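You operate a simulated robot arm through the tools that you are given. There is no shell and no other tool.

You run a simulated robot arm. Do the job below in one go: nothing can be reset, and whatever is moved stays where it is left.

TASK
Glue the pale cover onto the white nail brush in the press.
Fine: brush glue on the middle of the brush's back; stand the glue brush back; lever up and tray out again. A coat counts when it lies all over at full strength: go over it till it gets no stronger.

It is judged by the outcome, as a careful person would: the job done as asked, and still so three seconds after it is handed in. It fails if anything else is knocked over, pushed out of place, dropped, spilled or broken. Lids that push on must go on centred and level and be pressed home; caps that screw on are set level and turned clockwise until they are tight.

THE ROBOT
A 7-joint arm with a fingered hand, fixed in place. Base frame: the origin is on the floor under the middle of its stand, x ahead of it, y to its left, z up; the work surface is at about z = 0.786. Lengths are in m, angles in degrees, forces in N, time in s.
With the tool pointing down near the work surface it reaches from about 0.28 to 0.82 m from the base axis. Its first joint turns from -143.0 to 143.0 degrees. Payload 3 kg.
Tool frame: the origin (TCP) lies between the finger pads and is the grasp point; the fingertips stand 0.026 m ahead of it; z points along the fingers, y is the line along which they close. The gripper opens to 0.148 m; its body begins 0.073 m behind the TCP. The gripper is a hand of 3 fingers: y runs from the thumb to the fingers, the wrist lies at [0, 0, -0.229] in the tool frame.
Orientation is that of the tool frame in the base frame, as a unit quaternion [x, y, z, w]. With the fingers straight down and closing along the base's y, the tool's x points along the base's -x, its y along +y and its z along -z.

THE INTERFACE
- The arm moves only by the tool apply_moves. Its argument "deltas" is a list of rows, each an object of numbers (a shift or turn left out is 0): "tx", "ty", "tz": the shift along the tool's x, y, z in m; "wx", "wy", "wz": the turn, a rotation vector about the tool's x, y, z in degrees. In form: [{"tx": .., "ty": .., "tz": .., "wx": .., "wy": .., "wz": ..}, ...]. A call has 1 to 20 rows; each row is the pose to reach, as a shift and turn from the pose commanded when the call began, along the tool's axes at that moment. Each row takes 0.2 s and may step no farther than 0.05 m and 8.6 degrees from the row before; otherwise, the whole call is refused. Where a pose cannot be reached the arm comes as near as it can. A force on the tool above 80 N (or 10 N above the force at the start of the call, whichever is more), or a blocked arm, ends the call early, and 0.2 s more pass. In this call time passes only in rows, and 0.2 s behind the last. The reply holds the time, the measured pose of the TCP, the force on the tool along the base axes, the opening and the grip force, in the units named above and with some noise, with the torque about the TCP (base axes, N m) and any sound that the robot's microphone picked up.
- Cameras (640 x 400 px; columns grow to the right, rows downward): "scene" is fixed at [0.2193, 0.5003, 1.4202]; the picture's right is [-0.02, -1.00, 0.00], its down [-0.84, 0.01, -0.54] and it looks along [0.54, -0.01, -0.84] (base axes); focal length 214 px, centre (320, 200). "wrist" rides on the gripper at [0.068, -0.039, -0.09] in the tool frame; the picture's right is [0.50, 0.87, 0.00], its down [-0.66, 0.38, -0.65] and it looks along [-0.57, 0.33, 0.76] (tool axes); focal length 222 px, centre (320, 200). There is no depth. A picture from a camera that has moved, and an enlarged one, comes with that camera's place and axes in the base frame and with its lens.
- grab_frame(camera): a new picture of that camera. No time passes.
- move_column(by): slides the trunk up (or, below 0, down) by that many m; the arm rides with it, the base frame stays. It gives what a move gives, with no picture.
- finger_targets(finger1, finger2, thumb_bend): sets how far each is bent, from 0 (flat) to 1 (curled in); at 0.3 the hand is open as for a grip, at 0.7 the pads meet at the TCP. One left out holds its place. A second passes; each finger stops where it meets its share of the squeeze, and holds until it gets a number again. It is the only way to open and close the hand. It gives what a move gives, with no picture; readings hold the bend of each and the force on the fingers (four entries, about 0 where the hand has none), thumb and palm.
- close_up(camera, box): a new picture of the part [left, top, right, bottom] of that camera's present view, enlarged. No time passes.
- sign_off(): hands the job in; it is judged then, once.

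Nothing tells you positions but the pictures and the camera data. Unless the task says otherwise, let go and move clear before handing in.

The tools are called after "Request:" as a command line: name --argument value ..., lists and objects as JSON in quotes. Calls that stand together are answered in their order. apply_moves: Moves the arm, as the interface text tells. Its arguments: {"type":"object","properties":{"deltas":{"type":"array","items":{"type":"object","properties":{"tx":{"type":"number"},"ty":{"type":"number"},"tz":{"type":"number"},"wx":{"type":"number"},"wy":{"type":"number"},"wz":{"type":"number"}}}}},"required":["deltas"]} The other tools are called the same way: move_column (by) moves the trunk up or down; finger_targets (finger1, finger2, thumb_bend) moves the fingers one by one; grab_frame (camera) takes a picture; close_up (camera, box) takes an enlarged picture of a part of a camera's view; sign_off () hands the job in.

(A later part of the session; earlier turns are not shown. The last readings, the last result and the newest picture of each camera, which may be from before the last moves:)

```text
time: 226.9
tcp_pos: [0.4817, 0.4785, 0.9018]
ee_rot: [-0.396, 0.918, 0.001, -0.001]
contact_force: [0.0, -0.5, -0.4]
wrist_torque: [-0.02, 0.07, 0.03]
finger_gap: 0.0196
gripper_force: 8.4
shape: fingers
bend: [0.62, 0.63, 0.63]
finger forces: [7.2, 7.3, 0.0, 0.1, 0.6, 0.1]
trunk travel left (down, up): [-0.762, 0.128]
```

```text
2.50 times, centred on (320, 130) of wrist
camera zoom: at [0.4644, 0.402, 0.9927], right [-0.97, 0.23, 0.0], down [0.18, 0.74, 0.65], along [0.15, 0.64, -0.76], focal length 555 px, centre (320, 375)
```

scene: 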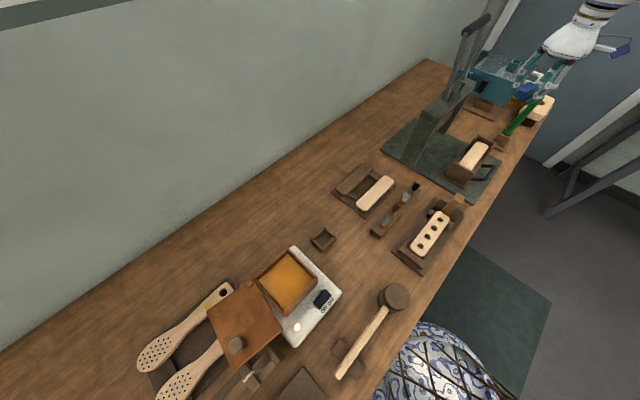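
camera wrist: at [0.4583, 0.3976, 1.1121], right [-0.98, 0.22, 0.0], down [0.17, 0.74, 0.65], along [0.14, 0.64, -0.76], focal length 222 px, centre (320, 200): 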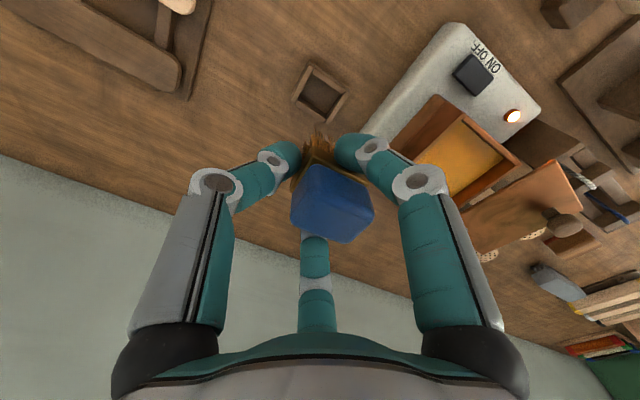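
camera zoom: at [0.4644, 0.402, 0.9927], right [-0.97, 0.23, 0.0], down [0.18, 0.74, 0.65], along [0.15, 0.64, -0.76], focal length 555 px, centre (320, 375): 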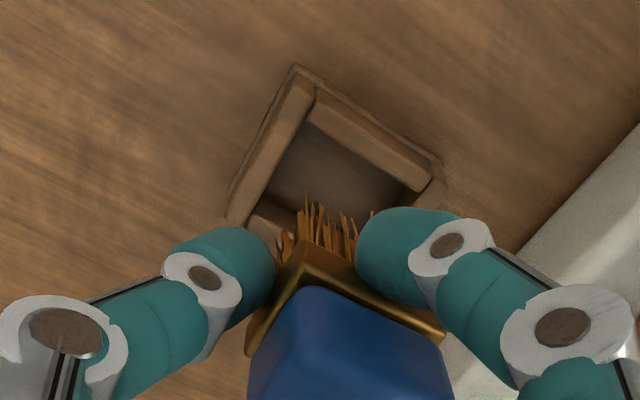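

Request:
apply_moves --deltas '[{"tx": 0.0001, "ty": 0.004}]'

Request:
move_column --by -0.035

Request:
close_up --camera "scene" --box '[305, 215, 345, 255]'

Request:
close_up --camera "wrist" --box '[240, 50, 400, 210]'

```text
time: 227.3
tcp_pos: [0.4791, 0.4821, 0.9021]
ee_rot: [-0.395, 0.919, 0.001, -0.001]
contact_force: [-0.5, 0.1, 0.1]
wrist_torque: [-0.02, 0.01, -0.01]
finger_gap: 0.0193
gripper_force: 7.5
shape: fingers
bend: [0.62, 0.63, 0.63]
finger forces: [7.3, 7.3, 0.0, 0.1, 0.6, 0.0]
trunk travel left (down, up): [-0.762, 0.128]
```

```text
time: 228.1
tcp_pos: [0.4802, 0.481, 0.867]
ee_rot: [-0.396, 0.918, 0.001, 0.0]
contact_force: [0.2, 0.1, -0.4]
wrist_torque: [0.01, -0.02, -0.02]
finger_gap: 0.0193
gripper_force: 7.4
shape: fingers
bend: [0.62, 0.63, 0.63]
finger forces: [7.3, 7.3, 0.0, 0.0, 0.7, 0.0]
trunk travel left (down, up): [-0.727, 0.163]
```

```text
10.00 times, centred on (325, 235) of scene
camera zoom: at [0.2193, 0.5003, 1.4202], right [-0.02, -1.0, 0.0], down [-0.84, 0.01, -0.54], along [0.54, -0.01, -0.84], focal length 2145 px, centre (270, -150)
```

zoom: 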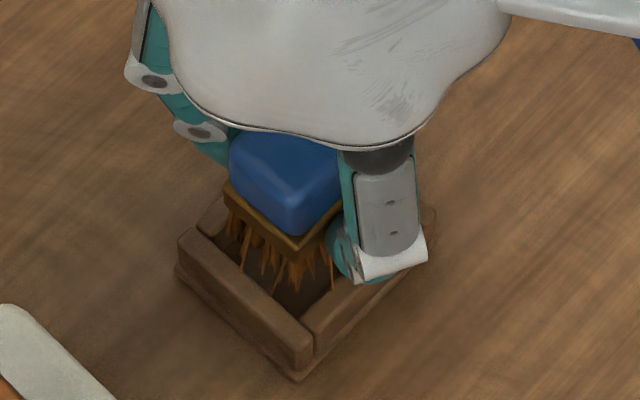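

```text
2.50 times, centred on (320, 130) of wrist
camera zoom: at [0.4614, 0.4047, 0.9581], right [-0.97, 0.23, 0.0], down [0.18, 0.74, 0.65], along [0.15, 0.64, -0.76], focal length 555 px, centre (320, 375)
```

zoom: 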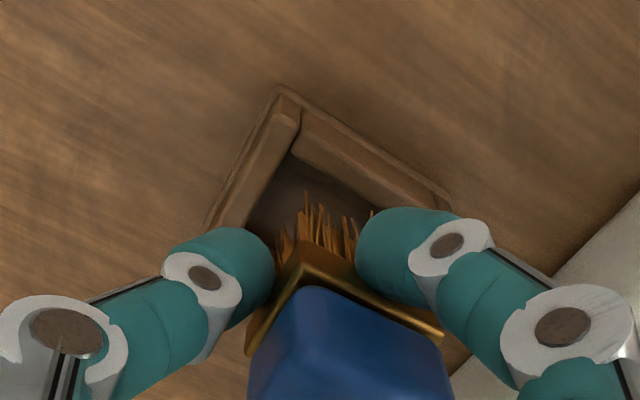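

Request:
move_column --by -0.012

Request:
move_column --by -0.005

Request:
close_up --camera "scene" --box '[305, 215, 345, 255]'

```text
time: 228.7
tcp_pos: [0.4785, 0.4825, 0.8548]
ee_rot: [-0.396, 0.918, 0.0, 0.0]
contact_force: [-0.1, 0.2, 0.2]
wrist_torque: [-0.02, -0.01, -0.01]
finger_gap: 0.0191
gripper_force: 7.5
shape: fingers
bend: [0.62, 0.63, 0.63]
finger forces: [7.3, 7.3, 0.0, 0.0, 0.6, 0.0]
trunk travel left (down, up): [-0.715, 0.175]
```

```text
time: 229.2
tcp_pos: [0.4797, 0.4819, 0.8502]
ee_rot: [-0.394, 0.919, 0.001, 0.0]
contact_force: [-1.1, 0.4, -0.2]
wrist_torque: [-0.02, 0.0, -0.02]
finger_gap: 0.0192
gripper_force: 8.0
shape: fingers
bend: [0.62, 0.63, 0.63]
finger forces: [7.2, 7.3, 0.1, 0.1, 0.7, 0.1]
trunk travel left (down, up): [-0.71, 0.18]
```

```text
10.00 times, centred on (325, 235) of scene
camera zoom: at [0.2193, 0.5003, 1.4202], right [-0.02, -1.0, 0.0], down [-0.84, 0.01, -0.54], along [0.54, -0.01, -0.84], focal length 2145 px, centre (270, -150)
```

zoom: 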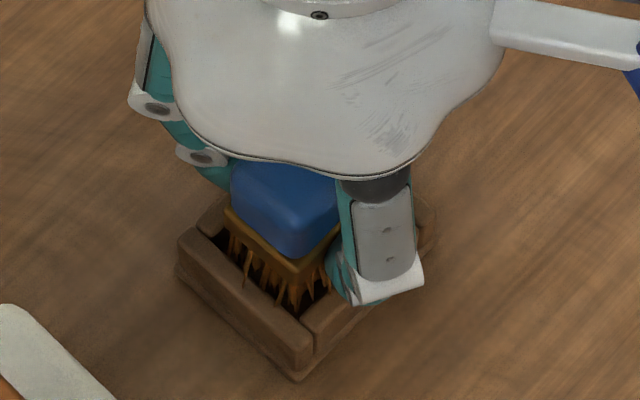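

Request:
move_column --by -0.004

Request:
move_column --by -0.003

Request:
close_up --camera "scene" --box '[305, 215, 345, 255]'

Request:
close_up --camera "wrist" --box '[220, 60, 420, 260]'

```text
time: 229.8
tcp_pos: [0.4785, 0.4823, 0.8472]
ee_rot: [-0.396, 0.918, 0.0, -0.002]
contact_force: [-0.3, 0.6, -1.5]
wrist_torque: [-0.01, -0.02, 0.0]
finger_gap: 0.0192
gripper_force: 8.1
shape: fingers
bend: [0.62, 0.63, 0.63]
finger forces: [7.3, 7.4, 0.0, 0.0, 0.6, 0.0]
trunk travel left (down, up): [-0.706, 0.184]
```

```text
time: 230.3
tcp_pos: [0.4791, 0.4825, 0.8438]
ee_rot: [-0.396, 0.918, 0.0, -0.001]
contact_force: [-0.5, -0.5, 0.3]
wrist_torque: [0.01, -0.01, -0.01]
finger_gap: 0.0195
gripper_force: 7.5
shape: fingers
bend: [0.62, 0.63, 0.63]
finger forces: [7.3, 7.4, 0.0, 0.0, 0.7, 0.0]
trunk travel left (down, up): [-0.703, 0.187]
```

```text
10.00 times, centred on (325, 235) of scene
camera zoom: at [0.2193, 0.5003, 1.4202], right [-0.02, -1.0, 0.0], down [-0.84, 0.01, -0.54], along [0.54, -0.01, -0.84], focal length 2145 px, centre (270, -150)
```

zoom: 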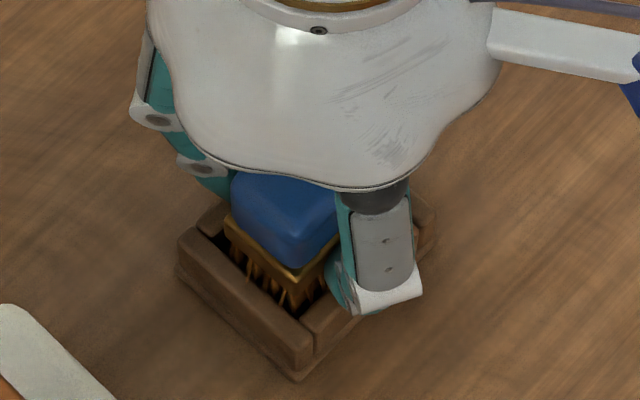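

```text
2.00 times, centred on (320, 160) of wrist
camera zoom: at [0.4614, 0.4047, 0.934], right [-0.97, 0.23, 0.0], down [0.18, 0.74, 0.65], along [0.15, 0.64, -0.76], focal length 444 px, centre (320, 280)
```

zoom: 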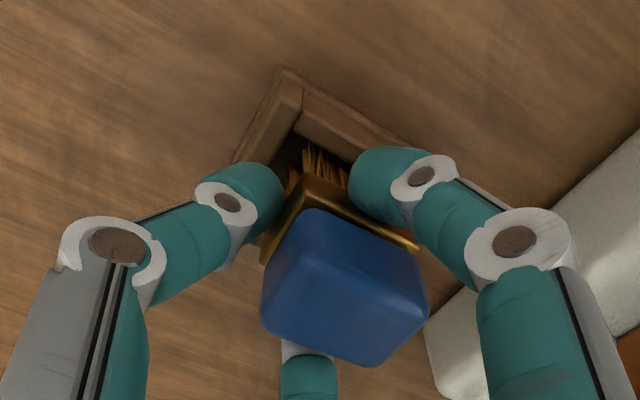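

Nearly at the floor of the holder. I'll release gently, then rise.

Request:
finger_targets --finger1 0.55 --finger2 0.55 --thumb_bend 0.55

Request:
finger_targets --finger1 0.3 --finger2 0.3 --thumb_bend 0.3

Request:
move_column --by 0.15

Request:
close_up --camera "scene" --box '[305, 215, 345, 255]'

Request:
grab_frame --camera "wrist"

```text
time: 231.3
tcp_pos: [0.479, 0.4815, 0.8412]
ee_rot: [-0.396, 0.918, 0.001, 0.0]
contact_force: [-0.4, -0.5, -0.2]
wrist_torque: [0.0, -0.05, 0.01]
finger_gap: 0.0449
gripper_force: 0.0
shape: fingers
bend: [0.55, 0.55, 0.55]
finger forces: [0.1, 0.1, 0.0, 0.0, 0.0, 0.0]
trunk travel left (down, up): [-0.703, 0.187]
```

```text
time: 232.3
tcp_pos: [0.4788, 0.4817, 0.8445]
ee_rot: [-0.396, 0.918, 0.0, -0.001]
contact_force: [0.0, 0.3, 0.4]
wrist_torque: [-0.01, -0.02, 0.0]
finger_gap: 0.1266
gripper_force: 0.0
shape: fingers
bend: [0.3, 0.3, 0.3]
finger forces: [0.0, 0.1, 0.1, 0.0, 0.1, 0.1]
trunk travel left (down, up): [-0.703, 0.187]
```

```text
time: 234.0
tcp_pos: [0.4784, 0.481, 0.9927]
ee_rot: [-0.395, 0.919, 0.0, -0.001]
contact_force: [-0.3, -0.2, -0.8]
wrist_torque: [-0.02, -0.02, -0.04]
finger_gap: 0.1266
gripper_force: 0.1
shape: fingers
bend: [0.3, 0.3, 0.3]
finger forces: [0.0, 0.0, 0.0, 0.0, 0.1, 0.1]
trunk travel left (down, up): [-0.853, 0.037]
```

```text
10.00 times, centred on (325, 235) of scene
camera zoom: at [0.2193, 0.5003, 1.4202], right [-0.02, -1.0, 0.0], down [-0.84, 0.01, -0.54], along [0.54, -0.01, -0.84], focal length 2145 px, centre (270, -150)
```

zoom: 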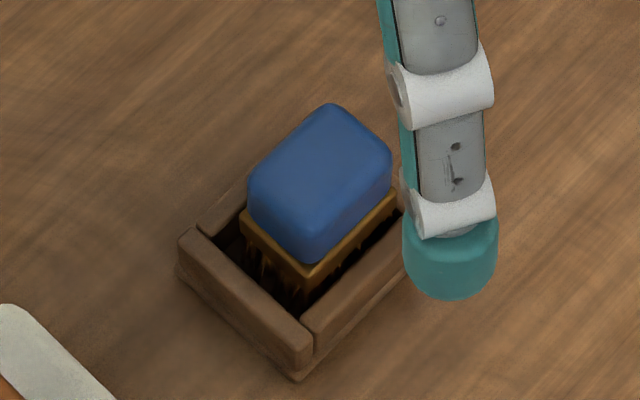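

```text
taken
camera wrist: at [0.4616, 0.4047, 1.0839], right [-0.97, 0.23, 0.0], down [0.18, 0.74, 0.65], along [0.15, 0.64, -0.76], focal length 222 px, centre (320, 200)
```

wrist: 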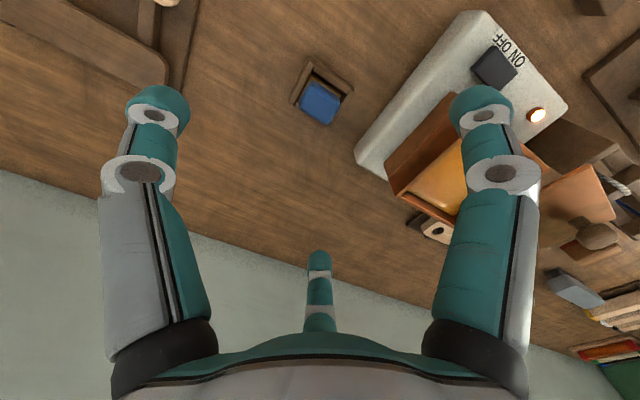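

Request:
close_up --camera "wrist" --box '[280, 50, 360, 130]'

Request:
close_up --camera "scene" --box '[310, 220, 340, 250]'

```text
5.00 times, centred on (320, 90) of wrist
camera zoom: at [0.4616, 0.4047, 1.0839], right [-0.97, 0.23, 0.0], down [0.18, 0.74, 0.65], along [0.15, 0.64, -0.76], focal length 1111 px, centre (320, 750)
```

zoom: 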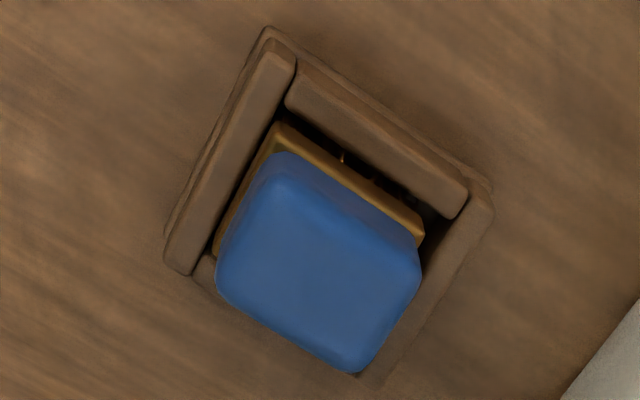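

```text
13.33 times, centred on (325, 235) of scene
camera zoom: at [0.2193, 0.5003, 1.4202], right [-0.02, -1.0, 0.0], down [-0.84, 0.01, -0.54], along [0.54, -0.01, -0.84], focal length 2860 px, centre (253, -267)
```

zoom: 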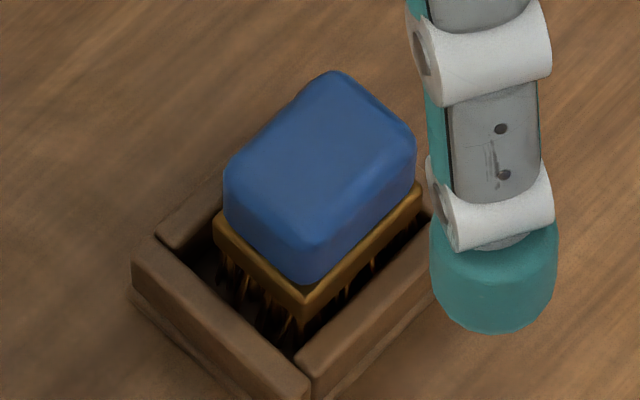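

The glue brush is back in its holder, seated and upright. Next is the pale cover: I'll move over the rack with the hand turned so the fingers straddle its width.

Request:
apply_moves --deltas '[{"tx": 0.0021, "ty": -0.0216, "wz": 8.2}, {"tx": 0.0042, "ty": -0.0431, "wz": 16.4}, {"tx": 0.0063, "ty": -0.0647, "wz": 24.6}, {"tx": 0.0084, "ty": -0.0862, "wz": 32.8}, {"tx": 0.0105, "ty": -0.1078, "wz": 41}, {"tx": 0.0127, "ty": -0.1293, "wz": 49.2}, {"tx": 0.0148, "ty": -0.1509, "wz": 57.4}, {"tx": 0.0169, "ty": -0.1724, "wz": 65.6}, {"tx": 0.019, "ty": -0.194, "wz": 73.8}, {"tx": 0.0211, "ty": -0.2155, "wz": 82}, {"tx": 0.0232, "ty": -0.2371, "wz": 90}]'

Request:
grab_frame --camera "wrist"

Request:
grab_frame --camera "scene"

```text
time: 236.4
tcp_pos: [0.6353, 0.3013, 0.9932]
ee_rot: [0.37, 0.929, 0.0, -0.002]
contact_force: [-0.9, 0.3, -1.1]
wrist_torque: [0.0, -0.02, 0.02]
finger_gap: 0.1263
gripper_force: 0.2
shape: fingers
bend: [0.3, 0.3, 0.3]
finger forces: [0.1, 0.1, 0.0, 0.0, 0.0, 0.0]
trunk travel left (down, up): [-0.853, 0.037]
```

```text
taken
camera wrist: at [0.5601, 0.3183, 1.0842], right [0.23, 0.97, 0.0], down [0.74, -0.18, 0.65], along [0.63, -0.15, -0.76], focal length 222 px, centre (320, 200)
```

wrist: 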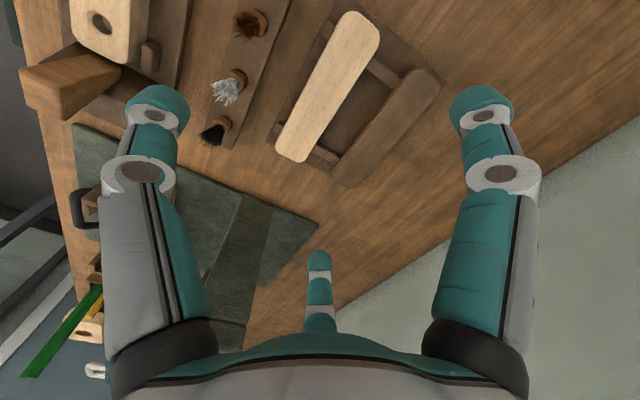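

```text
taken
```

scene: 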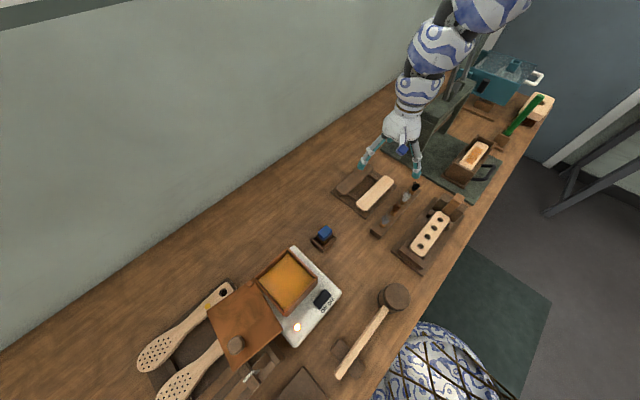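

Request:
close_up --camera "wrist" --box '[255, 0, 455, 200]'

Request:
close_up --camera "scene" --box '[325, 155, 405, 225]'

```text
2.00 times, centred on (355, 100) of wrist
camera zoom: at [0.5601, 0.3183, 1.0842], right [0.23, 0.97, 0.0], down [0.74, -0.18, 0.65], along [0.63, -0.15, -0.76], focal length 444 px, centre (250, 400)
```

zoom: 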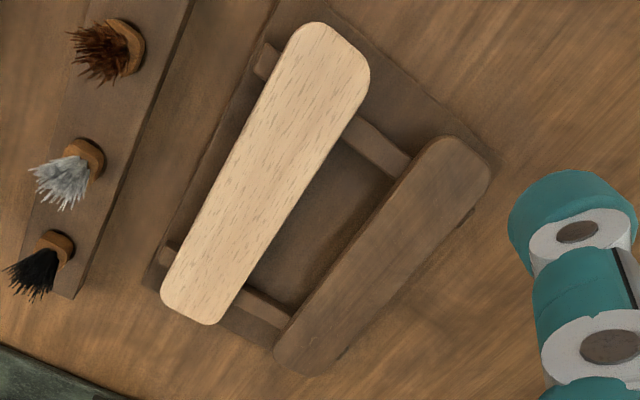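

```text
5.71 times, centred on (365, 190) of scene
camera zoom: at [0.2193, 0.5003, 1.4202], right [-0.02, -1.0, 0.0], down [-0.84, 0.01, -0.54], along [0.54, -0.01, -0.84], focal length 1226 px, centre (63, 257)
```

zoom: 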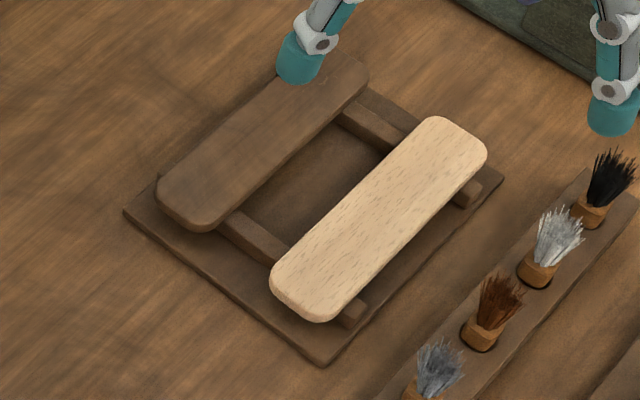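

The cover sits at about (0.637, 0.301), top near z=0.818, with supporting rails and a tuft rack nearby. I'll partially close the thumb for clearance, then descend.

Request:
finger_targets --finger1 0.32 --finger2 0.32 --thumb_bend 0.46

Request:
move_column --by -0.12

Request:
grab_frame --camera "wrist"

Request:
close_up --camera "scene" --box '[335, 145, 425, 225]'

```text
time: 237.4
tcp_pos: [0.6351, 0.3017, 0.9917]
ee_rot: [0.369, 0.929, 0.0, -0.001]
contact_force: [1.1, 0.4, 0.4]
wrist_torque: [0.0, 0.0, 0.01]
finger_gap: 0.0992
gripper_force: 0.0
shape: fingers
bend: [0.32, 0.32, 0.46]
finger forces: [0.1, 0.1, 0.1, 0.0, 0.0, 0.0]
trunk travel left (down, up): [-0.853, 0.037]
```

```text
time: 238.9
tcp_pos: [0.6336, 0.3017, 0.8732]
ee_rot: [0.37, 0.929, 0.0, 0.0]
contact_force: [0.0, 0.3, -0.7]
wrist_torque: [0.01, 0.01, -0.02]
finger_gap: 0.0994
gripper_force: 0.0
shape: fingers
bend: [0.32, 0.32, 0.46]
finger forces: [0.0, 0.1, 0.1, 0.0, 0.0, 0.0]
trunk travel left (down, up): [-0.733, 0.157]
```

```text
taken
camera wrist: at [0.5595, 0.3185, 0.964], right [0.23, 0.97, 0.0], down [0.74, -0.18, 0.65], along [0.63, -0.15, -0.76], focal length 222 px, centre (320, 200)
```

wrist: 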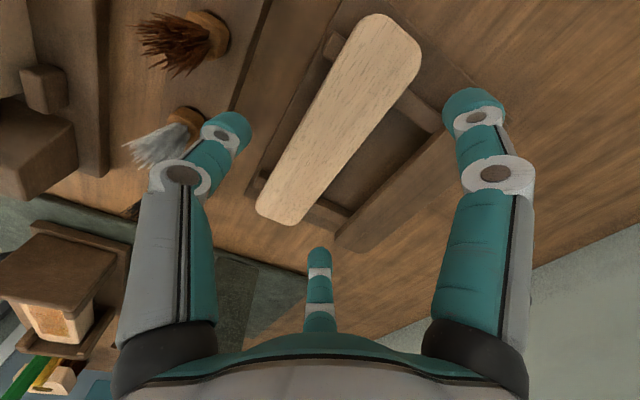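

```text
5.00 times, centred on (380, 185) of scene
camera zoom: at [0.2193, 0.5003, 1.4202], right [-0.02, -1.0, 0.0], down [-0.84, 0.01, -0.54], along [0.54, -0.01, -0.84], focal length 1072 px, centre (20, 275)
```

zoom: 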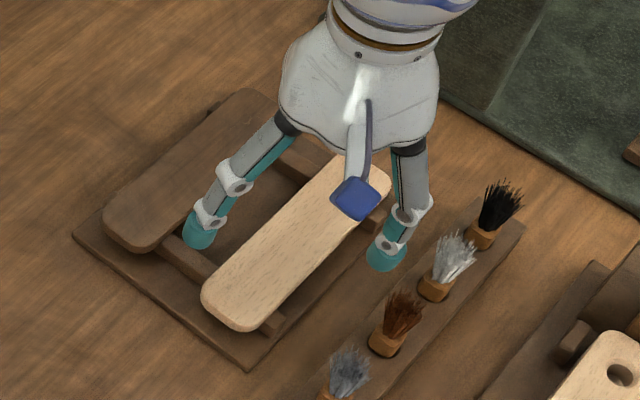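

Request:
move_column --by -0.028

Request:
grab_frame --camera "wrist"

Request:
close_up --camera "scene" --box '[335, 160, 415, 230]'

```text
time: 239.7
tcp_pos: [0.6342, 0.3008, 0.8446]
ee_rot: [0.37, 0.929, 0.0, -0.001]
contact_force: [0.1, 0.7, 0.6]
wrist_torque: [-0.03, -0.02, 0.02]
finger_gap: 0.0994
gripper_force: 0.1
shape: fingers
bend: [0.32, 0.32, 0.46]
finger forces: [0.0, 0.0, 0.1, 0.0, 0.1, 0.1]
trunk travel left (down, up): [-0.705, 0.185]
```

```text
taken
camera wrist: at [0.5595, 0.3185, 0.9359], right [0.23, 0.97, 0.0], down [0.74, -0.18, 0.65], along [0.63, -0.15, -0.76], focal length 222 px, centre (320, 200)
```

wrist: 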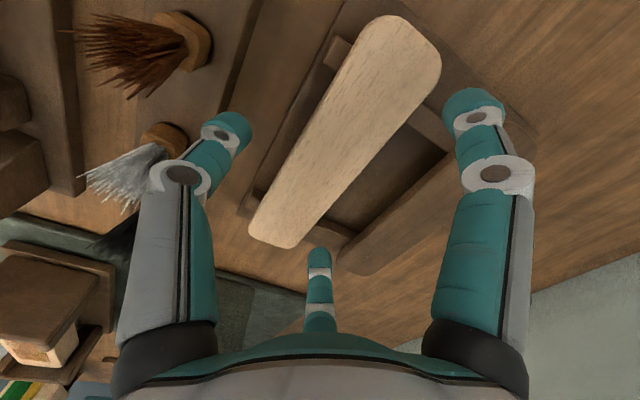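

```text
5.71 times, centred on (375, 195) of scene
camera zoom: at [0.2193, 0.5003, 1.4202], right [-0.02, -1.0, 0.0], down [-0.84, 0.01, -0.54], along [0.54, -0.01, -0.84], focal length 1226 px, centre (6, 229)
```

zoom: 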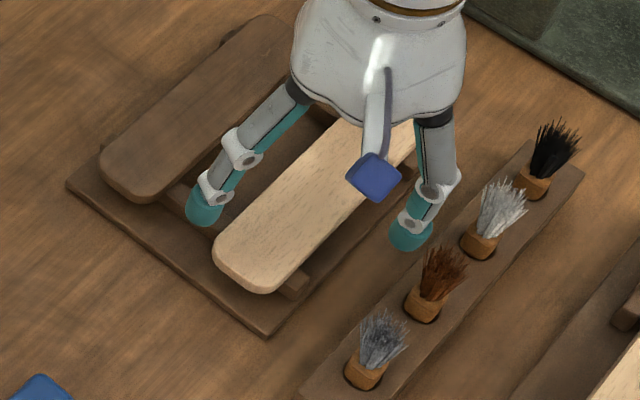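

Request:
move_column --by -0.008

Request:
finger_targets --finger1 0.38 --finger2 0.38 --thumb_bend 0.52

Request:
grab_frame --camera "wrist"

Request:
close_up --camera "scene" --box '[335, 160, 415, 230]'

```text
time: 240.2
tcp_pos: [0.6339, 0.3011, 0.8373]
ee_rot: [0.37, 0.929, 0.0, -0.001]
contact_force: [-0.4, 0.3, -0.3]
wrist_torque: [-0.01, 0.05, -0.01]
finger_gap: 0.0994
gripper_force: 0.1
shape: fingers
bend: [0.32, 0.32, 0.46]
finger forces: [0.1, 0.1, 0.0, 0.1, 0.0, 0.0]
trunk travel left (down, up): [-0.697, 0.193]
```

```text
time: 241.2
tcp_pos: [0.6338, 0.3026, 0.8368]
ee_rot: [0.37, 0.929, 0.0, 0.0]
contact_force: [-0.7, -0.1, 0.6]
wrist_torque: [-0.03, -0.01, 0.0]
finger_gap: 0.0801
gripper_force: 0.0
shape: fingers
bend: [0.38, 0.38, 0.52]
finger forces: [0.1, 0.1, 0.0, 0.1, 0.0, 0.0]
trunk travel left (down, up): [-0.697, 0.193]
```

```text
taken
camera wrist: at [0.5596, 0.3185, 0.9279], right [0.23, 0.97, 0.0], down [0.74, -0.18, 0.65], along [0.63, -0.15, -0.76], focal length 222 px, centre (320, 200)
```

wrist: 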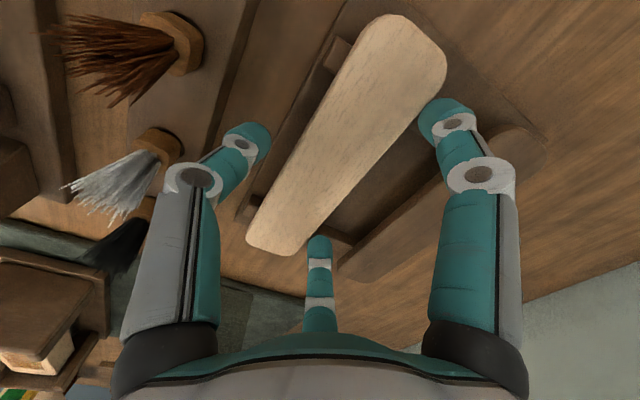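

```text
5.71 times, centred on (375, 195) of scene
camera zoom: at [0.2193, 0.5003, 1.4202], right [-0.02, -1.0, 0.0], down [-0.84, 0.01, -0.54], along [0.54, -0.01, -0.84], focal length 1226 px, centre (6, 229)
```

zoom: 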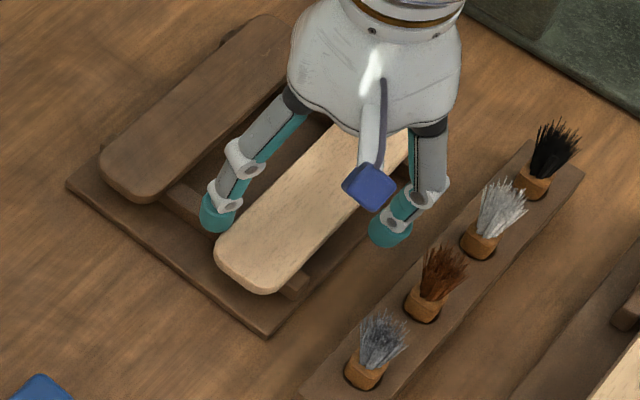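

Request:
finger_targets --finger1 0.48 --finger2 0.48 --thumb_bend 0.62

Request:
grab_frame --camera "wrist"

Request:
close_up --camera "scene" --box '[335, 160, 415, 230]'

```text
time: 242.2
tcp_pos: [0.6347, 0.3012, 0.8379]
ee_rot: [0.37, 0.929, 0.0, -0.001]
contact_force: [0.2, -0.6, -0.4]
wrist_torque: [-0.03, 0.0, 0.01]
finger_gap: 0.0593
gripper_force: 5.1
shape: fingers
bend: [0.45, 0.45, 0.59]
finger forces: [2.4, 2.3, 0.1, 0.1, 4.9, 0.0]
trunk travel left (down, up): [-0.697, 0.193]
```

```text
taken
camera wrist: at [0.5595, 0.3185, 0.9279], right [0.23, 0.97, 0.0], down [0.74, -0.18, 0.65], along [0.63, -0.15, -0.76], focal length 222 px, centre (320, 200)
```

wrist: 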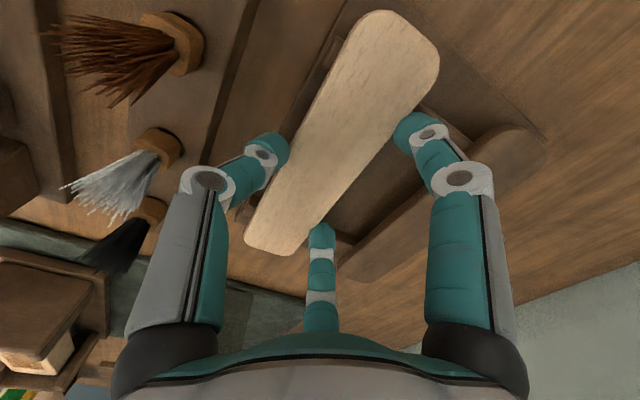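

```text
5.71 times, centred on (375, 195) of scene
camera zoom: at [0.2193, 0.5003, 1.4202], right [-0.02, -1.0, 0.0], down [-0.84, 0.01, -0.54], along [0.54, -0.01, -0.84], focal length 1226 px, centre (6, 229)
```

zoom: 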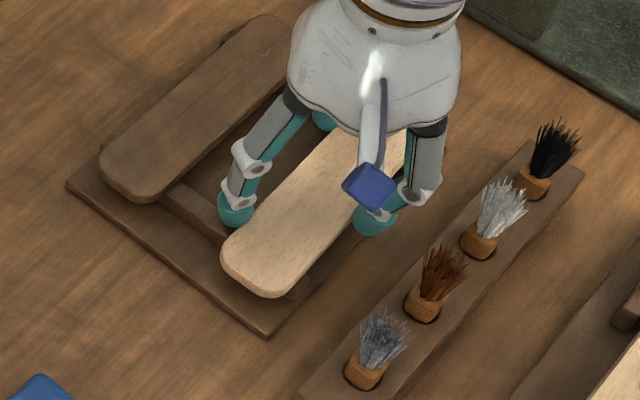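

Request:
finger_targets --finger1 0.52 --finger2 0.52 --thumb_bend 0.65

Request:
move_column --by 0.015

Request:
grab_frame --camera "wrist"

Request:
close_up --camera "scene" --box '[335, 155, 415, 225]'

```text
time: 243.2
tcp_pos: [0.6342, 0.3019, 0.8365]
ee_rot: [0.369, 0.929, 0.0, 0.0]
contact_force: [0.3, -0.1, 1.0]
wrist_torque: [-0.01, -0.01, 0.04]
finger_gap: 0.0572
gripper_force: 8.7
shape: fingers
bend: [0.46, 0.46, 0.6]
finger forces: [4.1, 4.1, 0.0, 0.1, 8.2, 0.0]
trunk travel left (down, up): [-0.697, 0.193]
```

```text
time: 243.8
tcp_pos: [0.6354, 0.301, 0.8513]
ee_rot: [0.369, 0.929, -0.001, -0.001]
contact_force: [0.8, 0.4, -1.0]
wrist_torque: [0.02, 0.0, 0.0]
finger_gap: 0.0568
gripper_force: 7.6
shape: fingers
bend: [0.46, 0.46, 0.6]
finger forces: [4.0, 4.0, 0.1, 0.1, 7.9, 0.0]
trunk travel left (down, up): [-0.712, 0.178]
```

```text
taken
camera wrist: at [0.5597, 0.3185, 0.9428], right [0.23, 0.97, 0.0], down [0.74, -0.18, 0.65], along [0.63, -0.15, -0.76], focal length 222 px, centre (320, 200)
```

wrist: 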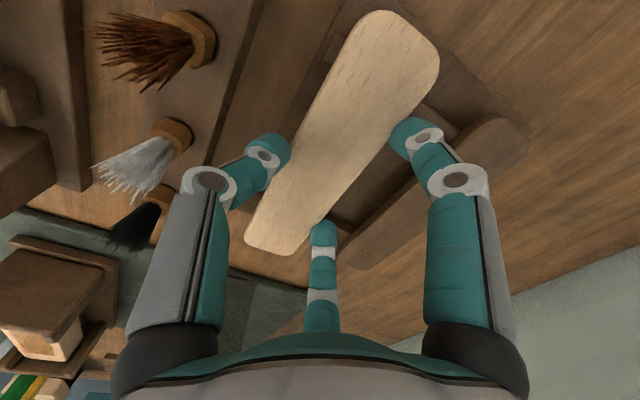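

```text
5.71 times, centred on (375, 190) of scene
camera zoom: at [0.2193, 0.5003, 1.4202], right [-0.02, -1.0, 0.0], down [-0.84, 0.01, -0.54], along [0.54, -0.01, -0.84], focal length 1226 px, centre (6, 257)
```

zoom: 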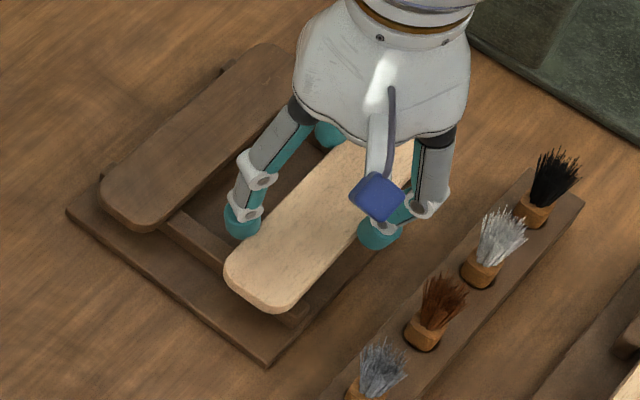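

The cover is lifted with a stable grip. I'll raise it further and measure how it sits in the hand.

Request:
move_column --by 0.12

Request:
close_up --camera "wrist" --box '[220, 0, 460, 260]'

Request:
close_up --camera "scene" --box '[340, 60, 460, 180]'

```text
time: 245.3
tcp_pos: [0.6336, 0.3022, 0.9722]
ee_rot: [0.37, 0.929, 0.001, -0.001]
contact_force: [-0.2, -0.3, -0.4]
wrist_torque: [-0.01, 0.0, -0.03]
finger_gap: 0.0567
gripper_force: 7.8
shape: fingers
bend: [0.46, 0.46, 0.6]
finger forces: [3.9, 4.0, 0.0, 0.0, 7.9, 0.0]
trunk travel left (down, up): [-0.832, 0.058]
```

```text
1.54 times, centred on (340, 130) of wrist
camera zoom: at [0.5597, 0.3185, 1.0628], right [0.23, 0.97, 0.0], down [0.74, -0.18, 0.65], along [0.63, -0.15, -0.76], focal length 342 px, centre (289, 308)
```

zoom: 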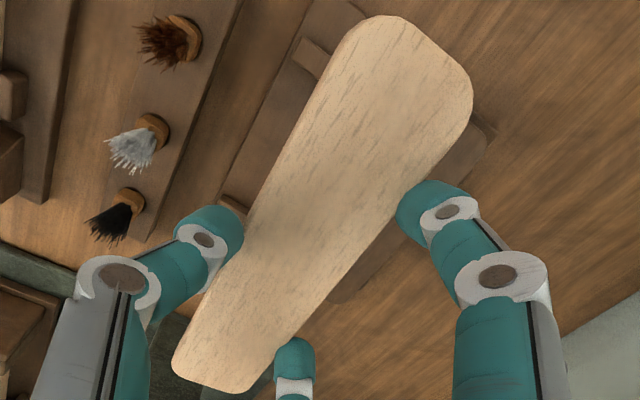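

```text
3.33 times, centred on (400, 120) of scene
camera zoom: at [0.2193, 0.5003, 1.4202], right [-0.02, -1.0, 0.0], down [-0.84, 0.01, -0.54], along [0.54, -0.01, -0.84], focal length 715 px, centre (53, 467)
```

zoom: 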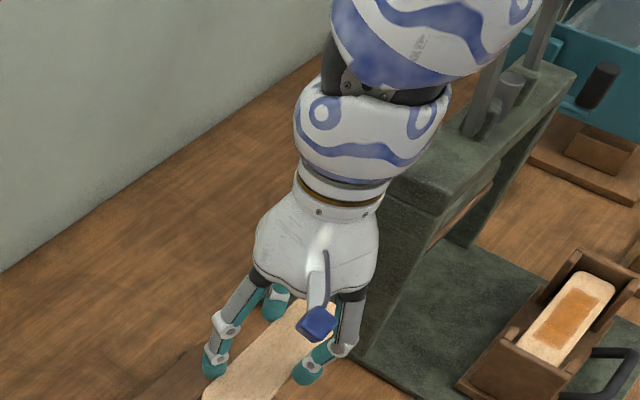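

The cover is held centred within about 2 mm and nearly aligned. I'll carry it toward the front of the bench first (clear of the press leg), then along to the tray.

Request:
move_column --by 0.055

Request:
apply_moves --deltas '[{"ty": -0.03}, {"ty": -0.06}, {"ty": -0.09}, {"ty": -0.12}, {"ty": -0.15}, {"ty": -0.177, "wz": 1}]'

Request:
grab_frame --camera "wrist"

```text
time: 246.3
tcp_pos: [0.6347, 0.3007, 1.0268]
ee_rot: [0.369, 0.93, 0.0, -0.001]
contact_force: [-0.6, 0.8, -0.8]
wrist_torque: [-0.01, 0.02, 0.02]
finger_gap: 0.057
gripper_force: 8.9
shape: fingers
bend: [0.46, 0.46, 0.6]
finger forces: [4.0, 4.0, 0.0, 0.1, 8.0, 0.0]
trunk travel left (down, up): [-0.887, 0.003]
```

```text
time: 247.7
tcp_pos: [0.5562, 0.2157, 1.0243]
ee_rot: [0.37, 0.929, -0.002, -0.001]
contact_force: [0.6, 0.8, -0.4]
wrist_torque: [-0.03, -0.01, 0.02]
finger_gap: 0.0564
gripper_force: 7.8
shape: fingers
bend: [0.47, 0.47, 0.6]
finger forces: [3.9, 4.0, 0.1, 0.0, 7.7, 0.1]
out of reach, approached as far as the arm can: row 4, 5, 6
trunk travel left (down, up): [-0.887, 0.003]
```

```text
taken
camera wrist: at [0.4799, 0.2331, 1.116], right [0.23, 0.97, 0.0], down [0.74, -0.17, 0.65], along [0.63, -0.15, -0.76], focal length 222 px, centre (320, 200)
```

wrist: 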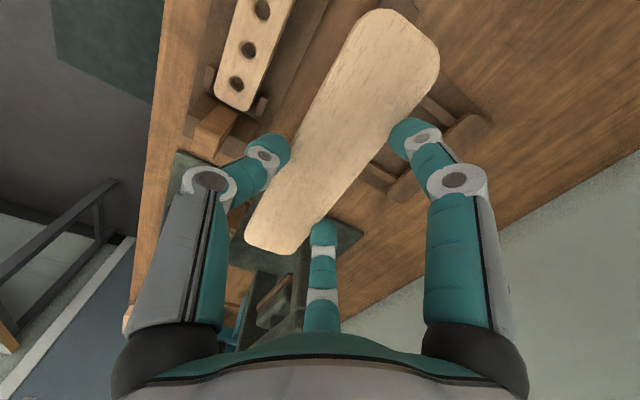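

Request:
apply_moves --deltas '[{"tx": -0.034, "ty": -0.0064}, {"tx": -0.07, "ty": -0.0128, "tz": 0.005}, {"tx": -0.108, "ty": -0.0192, "tz": 0.01}, {"tx": -0.146, "ty": -0.0256, "tz": 0.015, "wz": 0.3}, {"tx": -0.185, "ty": -0.032, "tz": 0.02, "wz": 0.5}, {"tx": -0.224, "ty": -0.0384, "tz": 0.025, "wz": 0.7}, {"tx": -0.264, "ty": -0.0448, "tz": 0.03, "wz": 1}, {"tx": -0.304, "ty": -0.0512, "tz": 0.035, "wz": 1}, {"tx": -0.343, "ty": -0.058, "tz": 0.04, "wz": 1}]'

Request:
grab_frame --camera "wrist"

Request:
close_up --camera "scene" --box '[420, 70, 540, 190]'

```text
time: 249.7
tcp_pos: [0.7612, -0.0628, 0.9862]
ee_rot: [0.385, 0.923, 0.0, 0.0]
contact_force: [-0.8, -0.8, -0.4]
wrist_torque: [0.02, 0.03, -0.01]
finger_gap: 0.056
gripper_force: 7.4
shape: fingers
bend: [0.47, 0.47, 0.6]
finger forces: [3.9, 3.9, 0.0, 0.0, 7.1, 0.0]
out of reach, approached as far as the arm can: row 1
trunk travel left (down, up): [-0.887, 0.003]
```

```text
taken
camera wrist: at [0.6873, -0.0432, 1.0764], right [0.27, 0.96, 0.0], down [0.73, -0.2, 0.65], along [0.63, -0.17, -0.76], focal length 222 px, centre (320, 200)
```

wrist: 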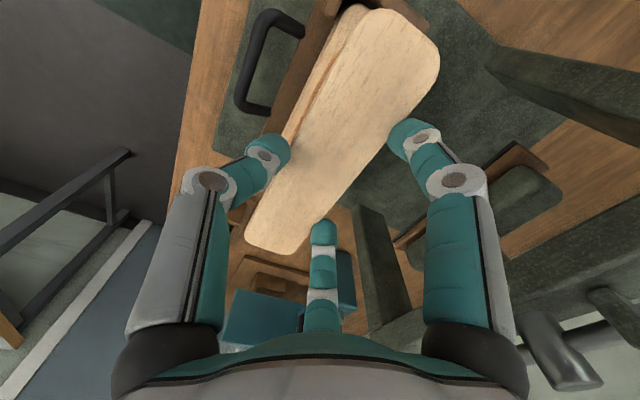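

```text
3.33 times, centred on (480, 130) of scene
camera zoom: at [0.2193, 0.5003, 1.4202], right [-0.02, -1.0, 0.0], down [-0.84, 0.01, -0.54], along [0.54, -0.01, -0.84], focal length 715 px, centre (-213, 433)
```

zoom: 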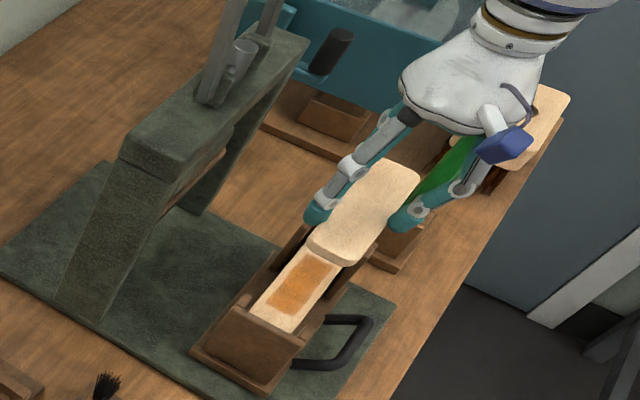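

Request:
apply_moves --deltas '[{"tx": -0.0011, "ty": 0.0024, "wz": -0.9}]'

Request:
move_column --by -0.055

Request:
close_up --camera "scene" --box '[440, 110, 520, 180]'

Request:
grab_frame --camera "wrist"

```text
time: 250.1
tcp_pos: [0.7629, -0.062, 0.9854]
ee_rot: [0.379, 0.925, 0.0, 0.0]
contact_force: [-0.3, -0.3, -0.2]
wrist_torque: [0.01, -0.01, 0.01]
finger_gap: 0.056
gripper_force: 7.2
shape: fingers
bend: [0.47, 0.47, 0.6]
finger forces: [3.9, 3.9, 0.1, 0.0, 7.2, 0.0]
trunk travel left (down, up): [-0.887, 0.003]
```

```text
time: 251.1
tcp_pos: [0.7627, -0.0604, 0.9305]
ee_rot: [0.379, 0.926, 0.001, -0.001]
contact_force: [0.1, 0.6, 0.4]
wrist_torque: [-0.03, 0.02, 0.0]
finger_gap: 0.056
gripper_force: 7.5
shape: fingers
bend: [0.47, 0.47, 0.6]
finger forces: [3.9, 3.9, 0.0, 0.0, 7.2, 0.0]
trunk travel left (down, up): [-0.832, 0.058]
```

```text
5.71 times, centred on (480, 145) of scene
camera zoom: at [0.2193, 0.5003, 1.4202], right [-0.02, -1.0, 0.0], down [-0.84, 0.01, -0.54], along [0.54, -0.01, -0.84], focal length 1226 px, centre (-594, 514)
```

zoom: 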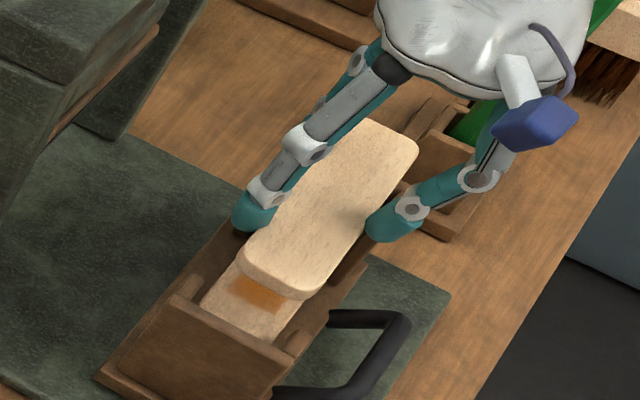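

```text
taken
camera wrist: at [0.6877, -0.0422, 1.0212], right [0.25, 0.97, 0.0], down [0.73, -0.19, 0.65], along [0.63, -0.16, -0.76], focal length 222 px, centre (320, 200)
```

wrist: 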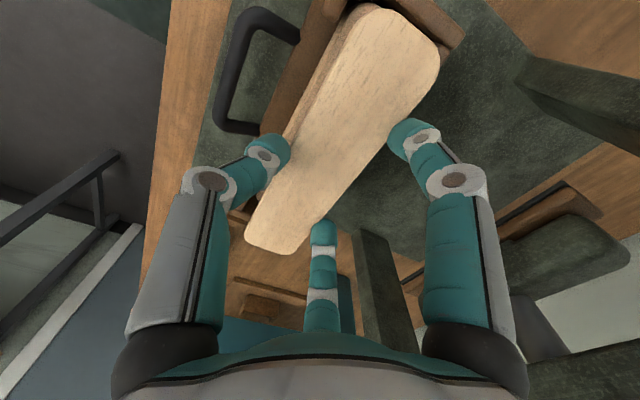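

Request:
close_up --camera "wrist" --box '[230, 0, 450, 140]'

Request:
close_up --camera "scene" --box '[455, 125, 515, 175]'

```text
2.86 times, centred on (340, 70) of wrist
camera zoom: at [0.6877, -0.0422, 1.0212], right [0.25, 0.97, 0.0], down [0.73, -0.19, 0.65], along [0.63, -0.16, -0.76], focal length 635 px, centre (263, 571)
```

zoom: 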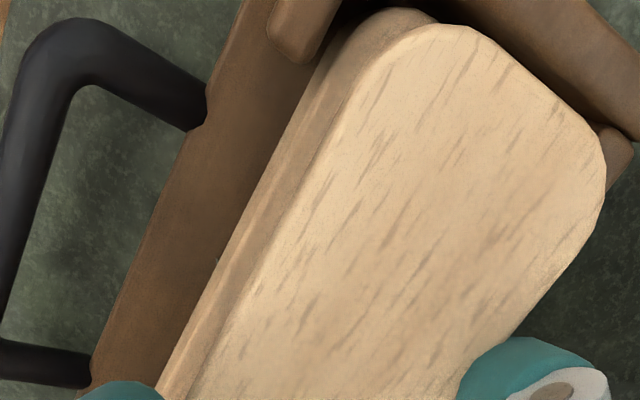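

```text
8.00 times, centred on (485, 150) of scene
camera zoom: at [0.2193, 0.5003, 1.4202], right [-0.02, -1.0, 0.0], down [-0.84, 0.01, -0.54], along [0.54, -0.01, -0.84], focal length 1716 px, centre (-1000, 600)
```

zoom: 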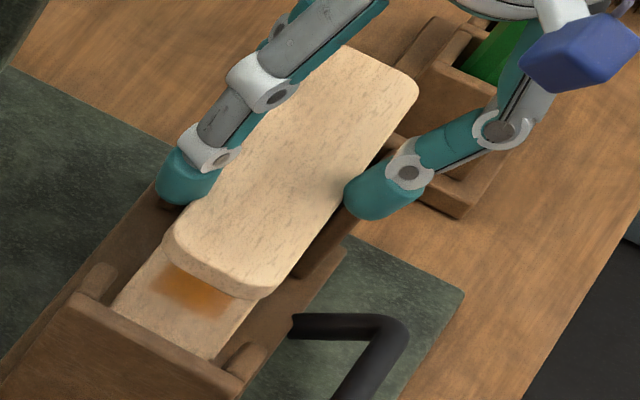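

Request:
apply_moves --deltas '[{"tx": -0.0024, "ty": 0.0015}]'

Request:
move_column --by -0.03

Request:
close_up --camera "scene" --box '[445, 120, 515, 180]'

Request:
close_up --camera "wrist" --box '[230, 0, 450, 140]'

```text
time: 251.5
tcp_pos: [0.7656, -0.0616, 0.9301]
ee_rot: [0.379, 0.926, -0.001, 0.0]
contact_force: [0.0, 0.2, -1.2]
wrist_torque: [0.03, -0.02, 0.0]
finger_gap: 0.0559
gripper_force: 7.3
shape: fingers
bend: [0.47, 0.47, 0.6]
finger forces: [3.9, 3.9, 0.1, 0.0, 7.1, 0.1]
trunk travel left (down, up): [-0.832, 0.058]
```

```text
time: 252.2
tcp_pos: [0.7641, -0.0619, 0.8996]
ee_rot: [0.379, 0.926, 0.001, 0.0]
contact_force: [-0.3, -0.1, -0.7]
wrist_torque: [-0.02, 0.05, 0.0]
finger_gap: 0.0557
gripper_force: 7.4
shape: fingers
bend: [0.47, 0.47, 0.6]
finger forces: [3.9, 3.9, 0.0, 0.0, 7.1, 0.0]
trunk travel left (down, up): [-0.802, 0.088]
```

```text
6.67 times, centred on (480, 150) of scene
camera zoom: at [0.2193, 0.5003, 1.4202], right [-0.02, -1.0, 0.0], down [-0.84, 0.01, -0.54], along [0.54, -0.01, -0.84], focal length 1430 px, centre (-747, 533)
```

zoom: 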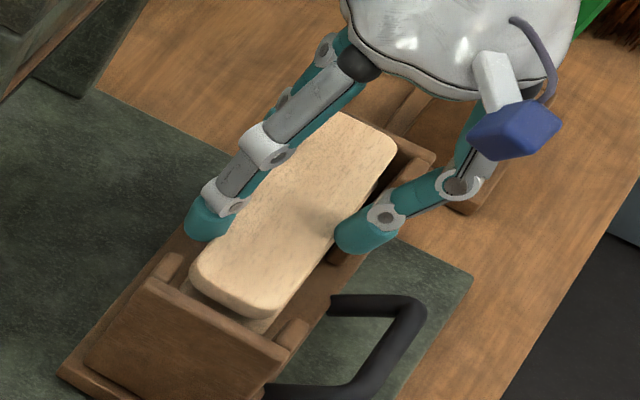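

```text
2.86 times, centred on (340, 70) of wrist
camera zoom: at [0.6906, -0.0431, 0.9913], right [0.25, 0.97, 0.0], down [0.73, -0.19, 0.65], along [0.63, -0.16, -0.76], focal length 635 px, centre (263, 571)
```

zoom: 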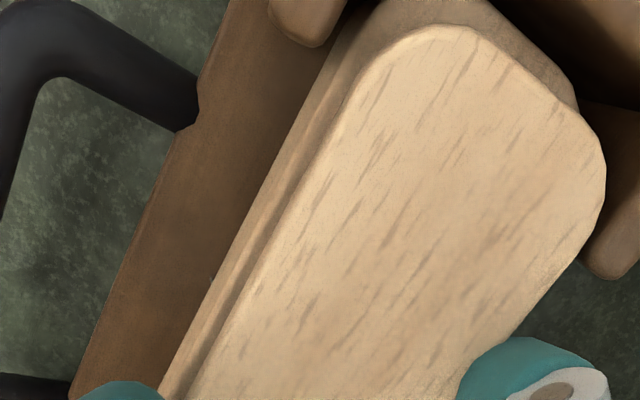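

Request:
move_column --by -0.008

Request:
move_column --by -0.003

Request:
close_up --camera "wrist" --box '[230, 0, 450, 140]'

Request:
close_up --camera "scene" --box '[445, 120, 515, 180]'

```text
time: 252.8
tcp_pos: [0.7649, -0.0607, 0.8922]
ee_rot: [0.378, 0.926, 0.002, -0.002]
contact_force: [-0.5, 0.7, 0.3]
wrist_torque: [-0.02, -0.02, -0.02]
finger_gap: 0.0557
gripper_force: 8.3
shape: fingers
bend: [0.47, 0.47, 0.6]
finger forces: [4.0, 3.8, 0.1, 0.1, 7.7, 0.0]
trunk travel left (down, up): [-0.794, 0.096]
```

```text
time: 253.3
tcp_pos: [0.7659, -0.0621, 0.8885]
ee_rot: [0.379, 0.926, 0.0, 0.0]
contact_force: [-1.0, -0.7, 9.3]
wrist_torque: [-0.01, 0.05, 0.01]
finger_gap: 0.0561
gripper_force: 9.4
shape: fingers
bend: [0.47, 0.47, 0.6]
finger forces: [4.5, 4.4, 0.0, 0.0, 9.7, 0.0]
trunk travel left (down, up): [-0.791, 0.099]
```

```text
2.86 times, centred on (340, 70) of wrist
camera zoom: at [0.6906, -0.0432, 0.981], right [0.25, 0.97, 0.0], down [0.73, -0.19, 0.65], along [0.63, -0.16, -0.76], focal length 635 px, centre (263, 571)
```

zoom: 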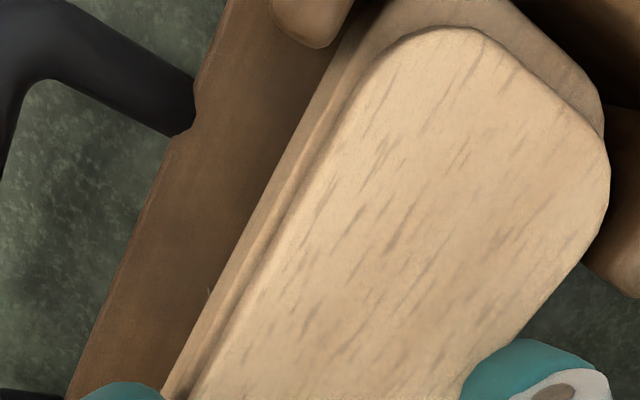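

```text
6.67 times, centred on (480, 150) of scene
camera zoom: at [0.2193, 0.5003, 1.4202], right [-0.02, -1.0, 0.0], down [-0.84, 0.01, -0.54], along [0.54, -0.01, -0.84], focal length 1430 px, centre (-747, 533)
```

zoom: 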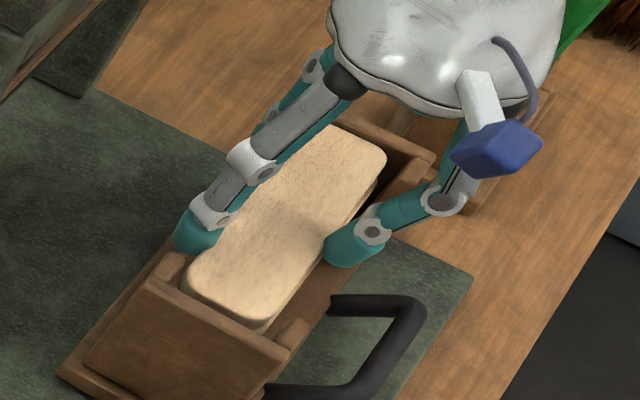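

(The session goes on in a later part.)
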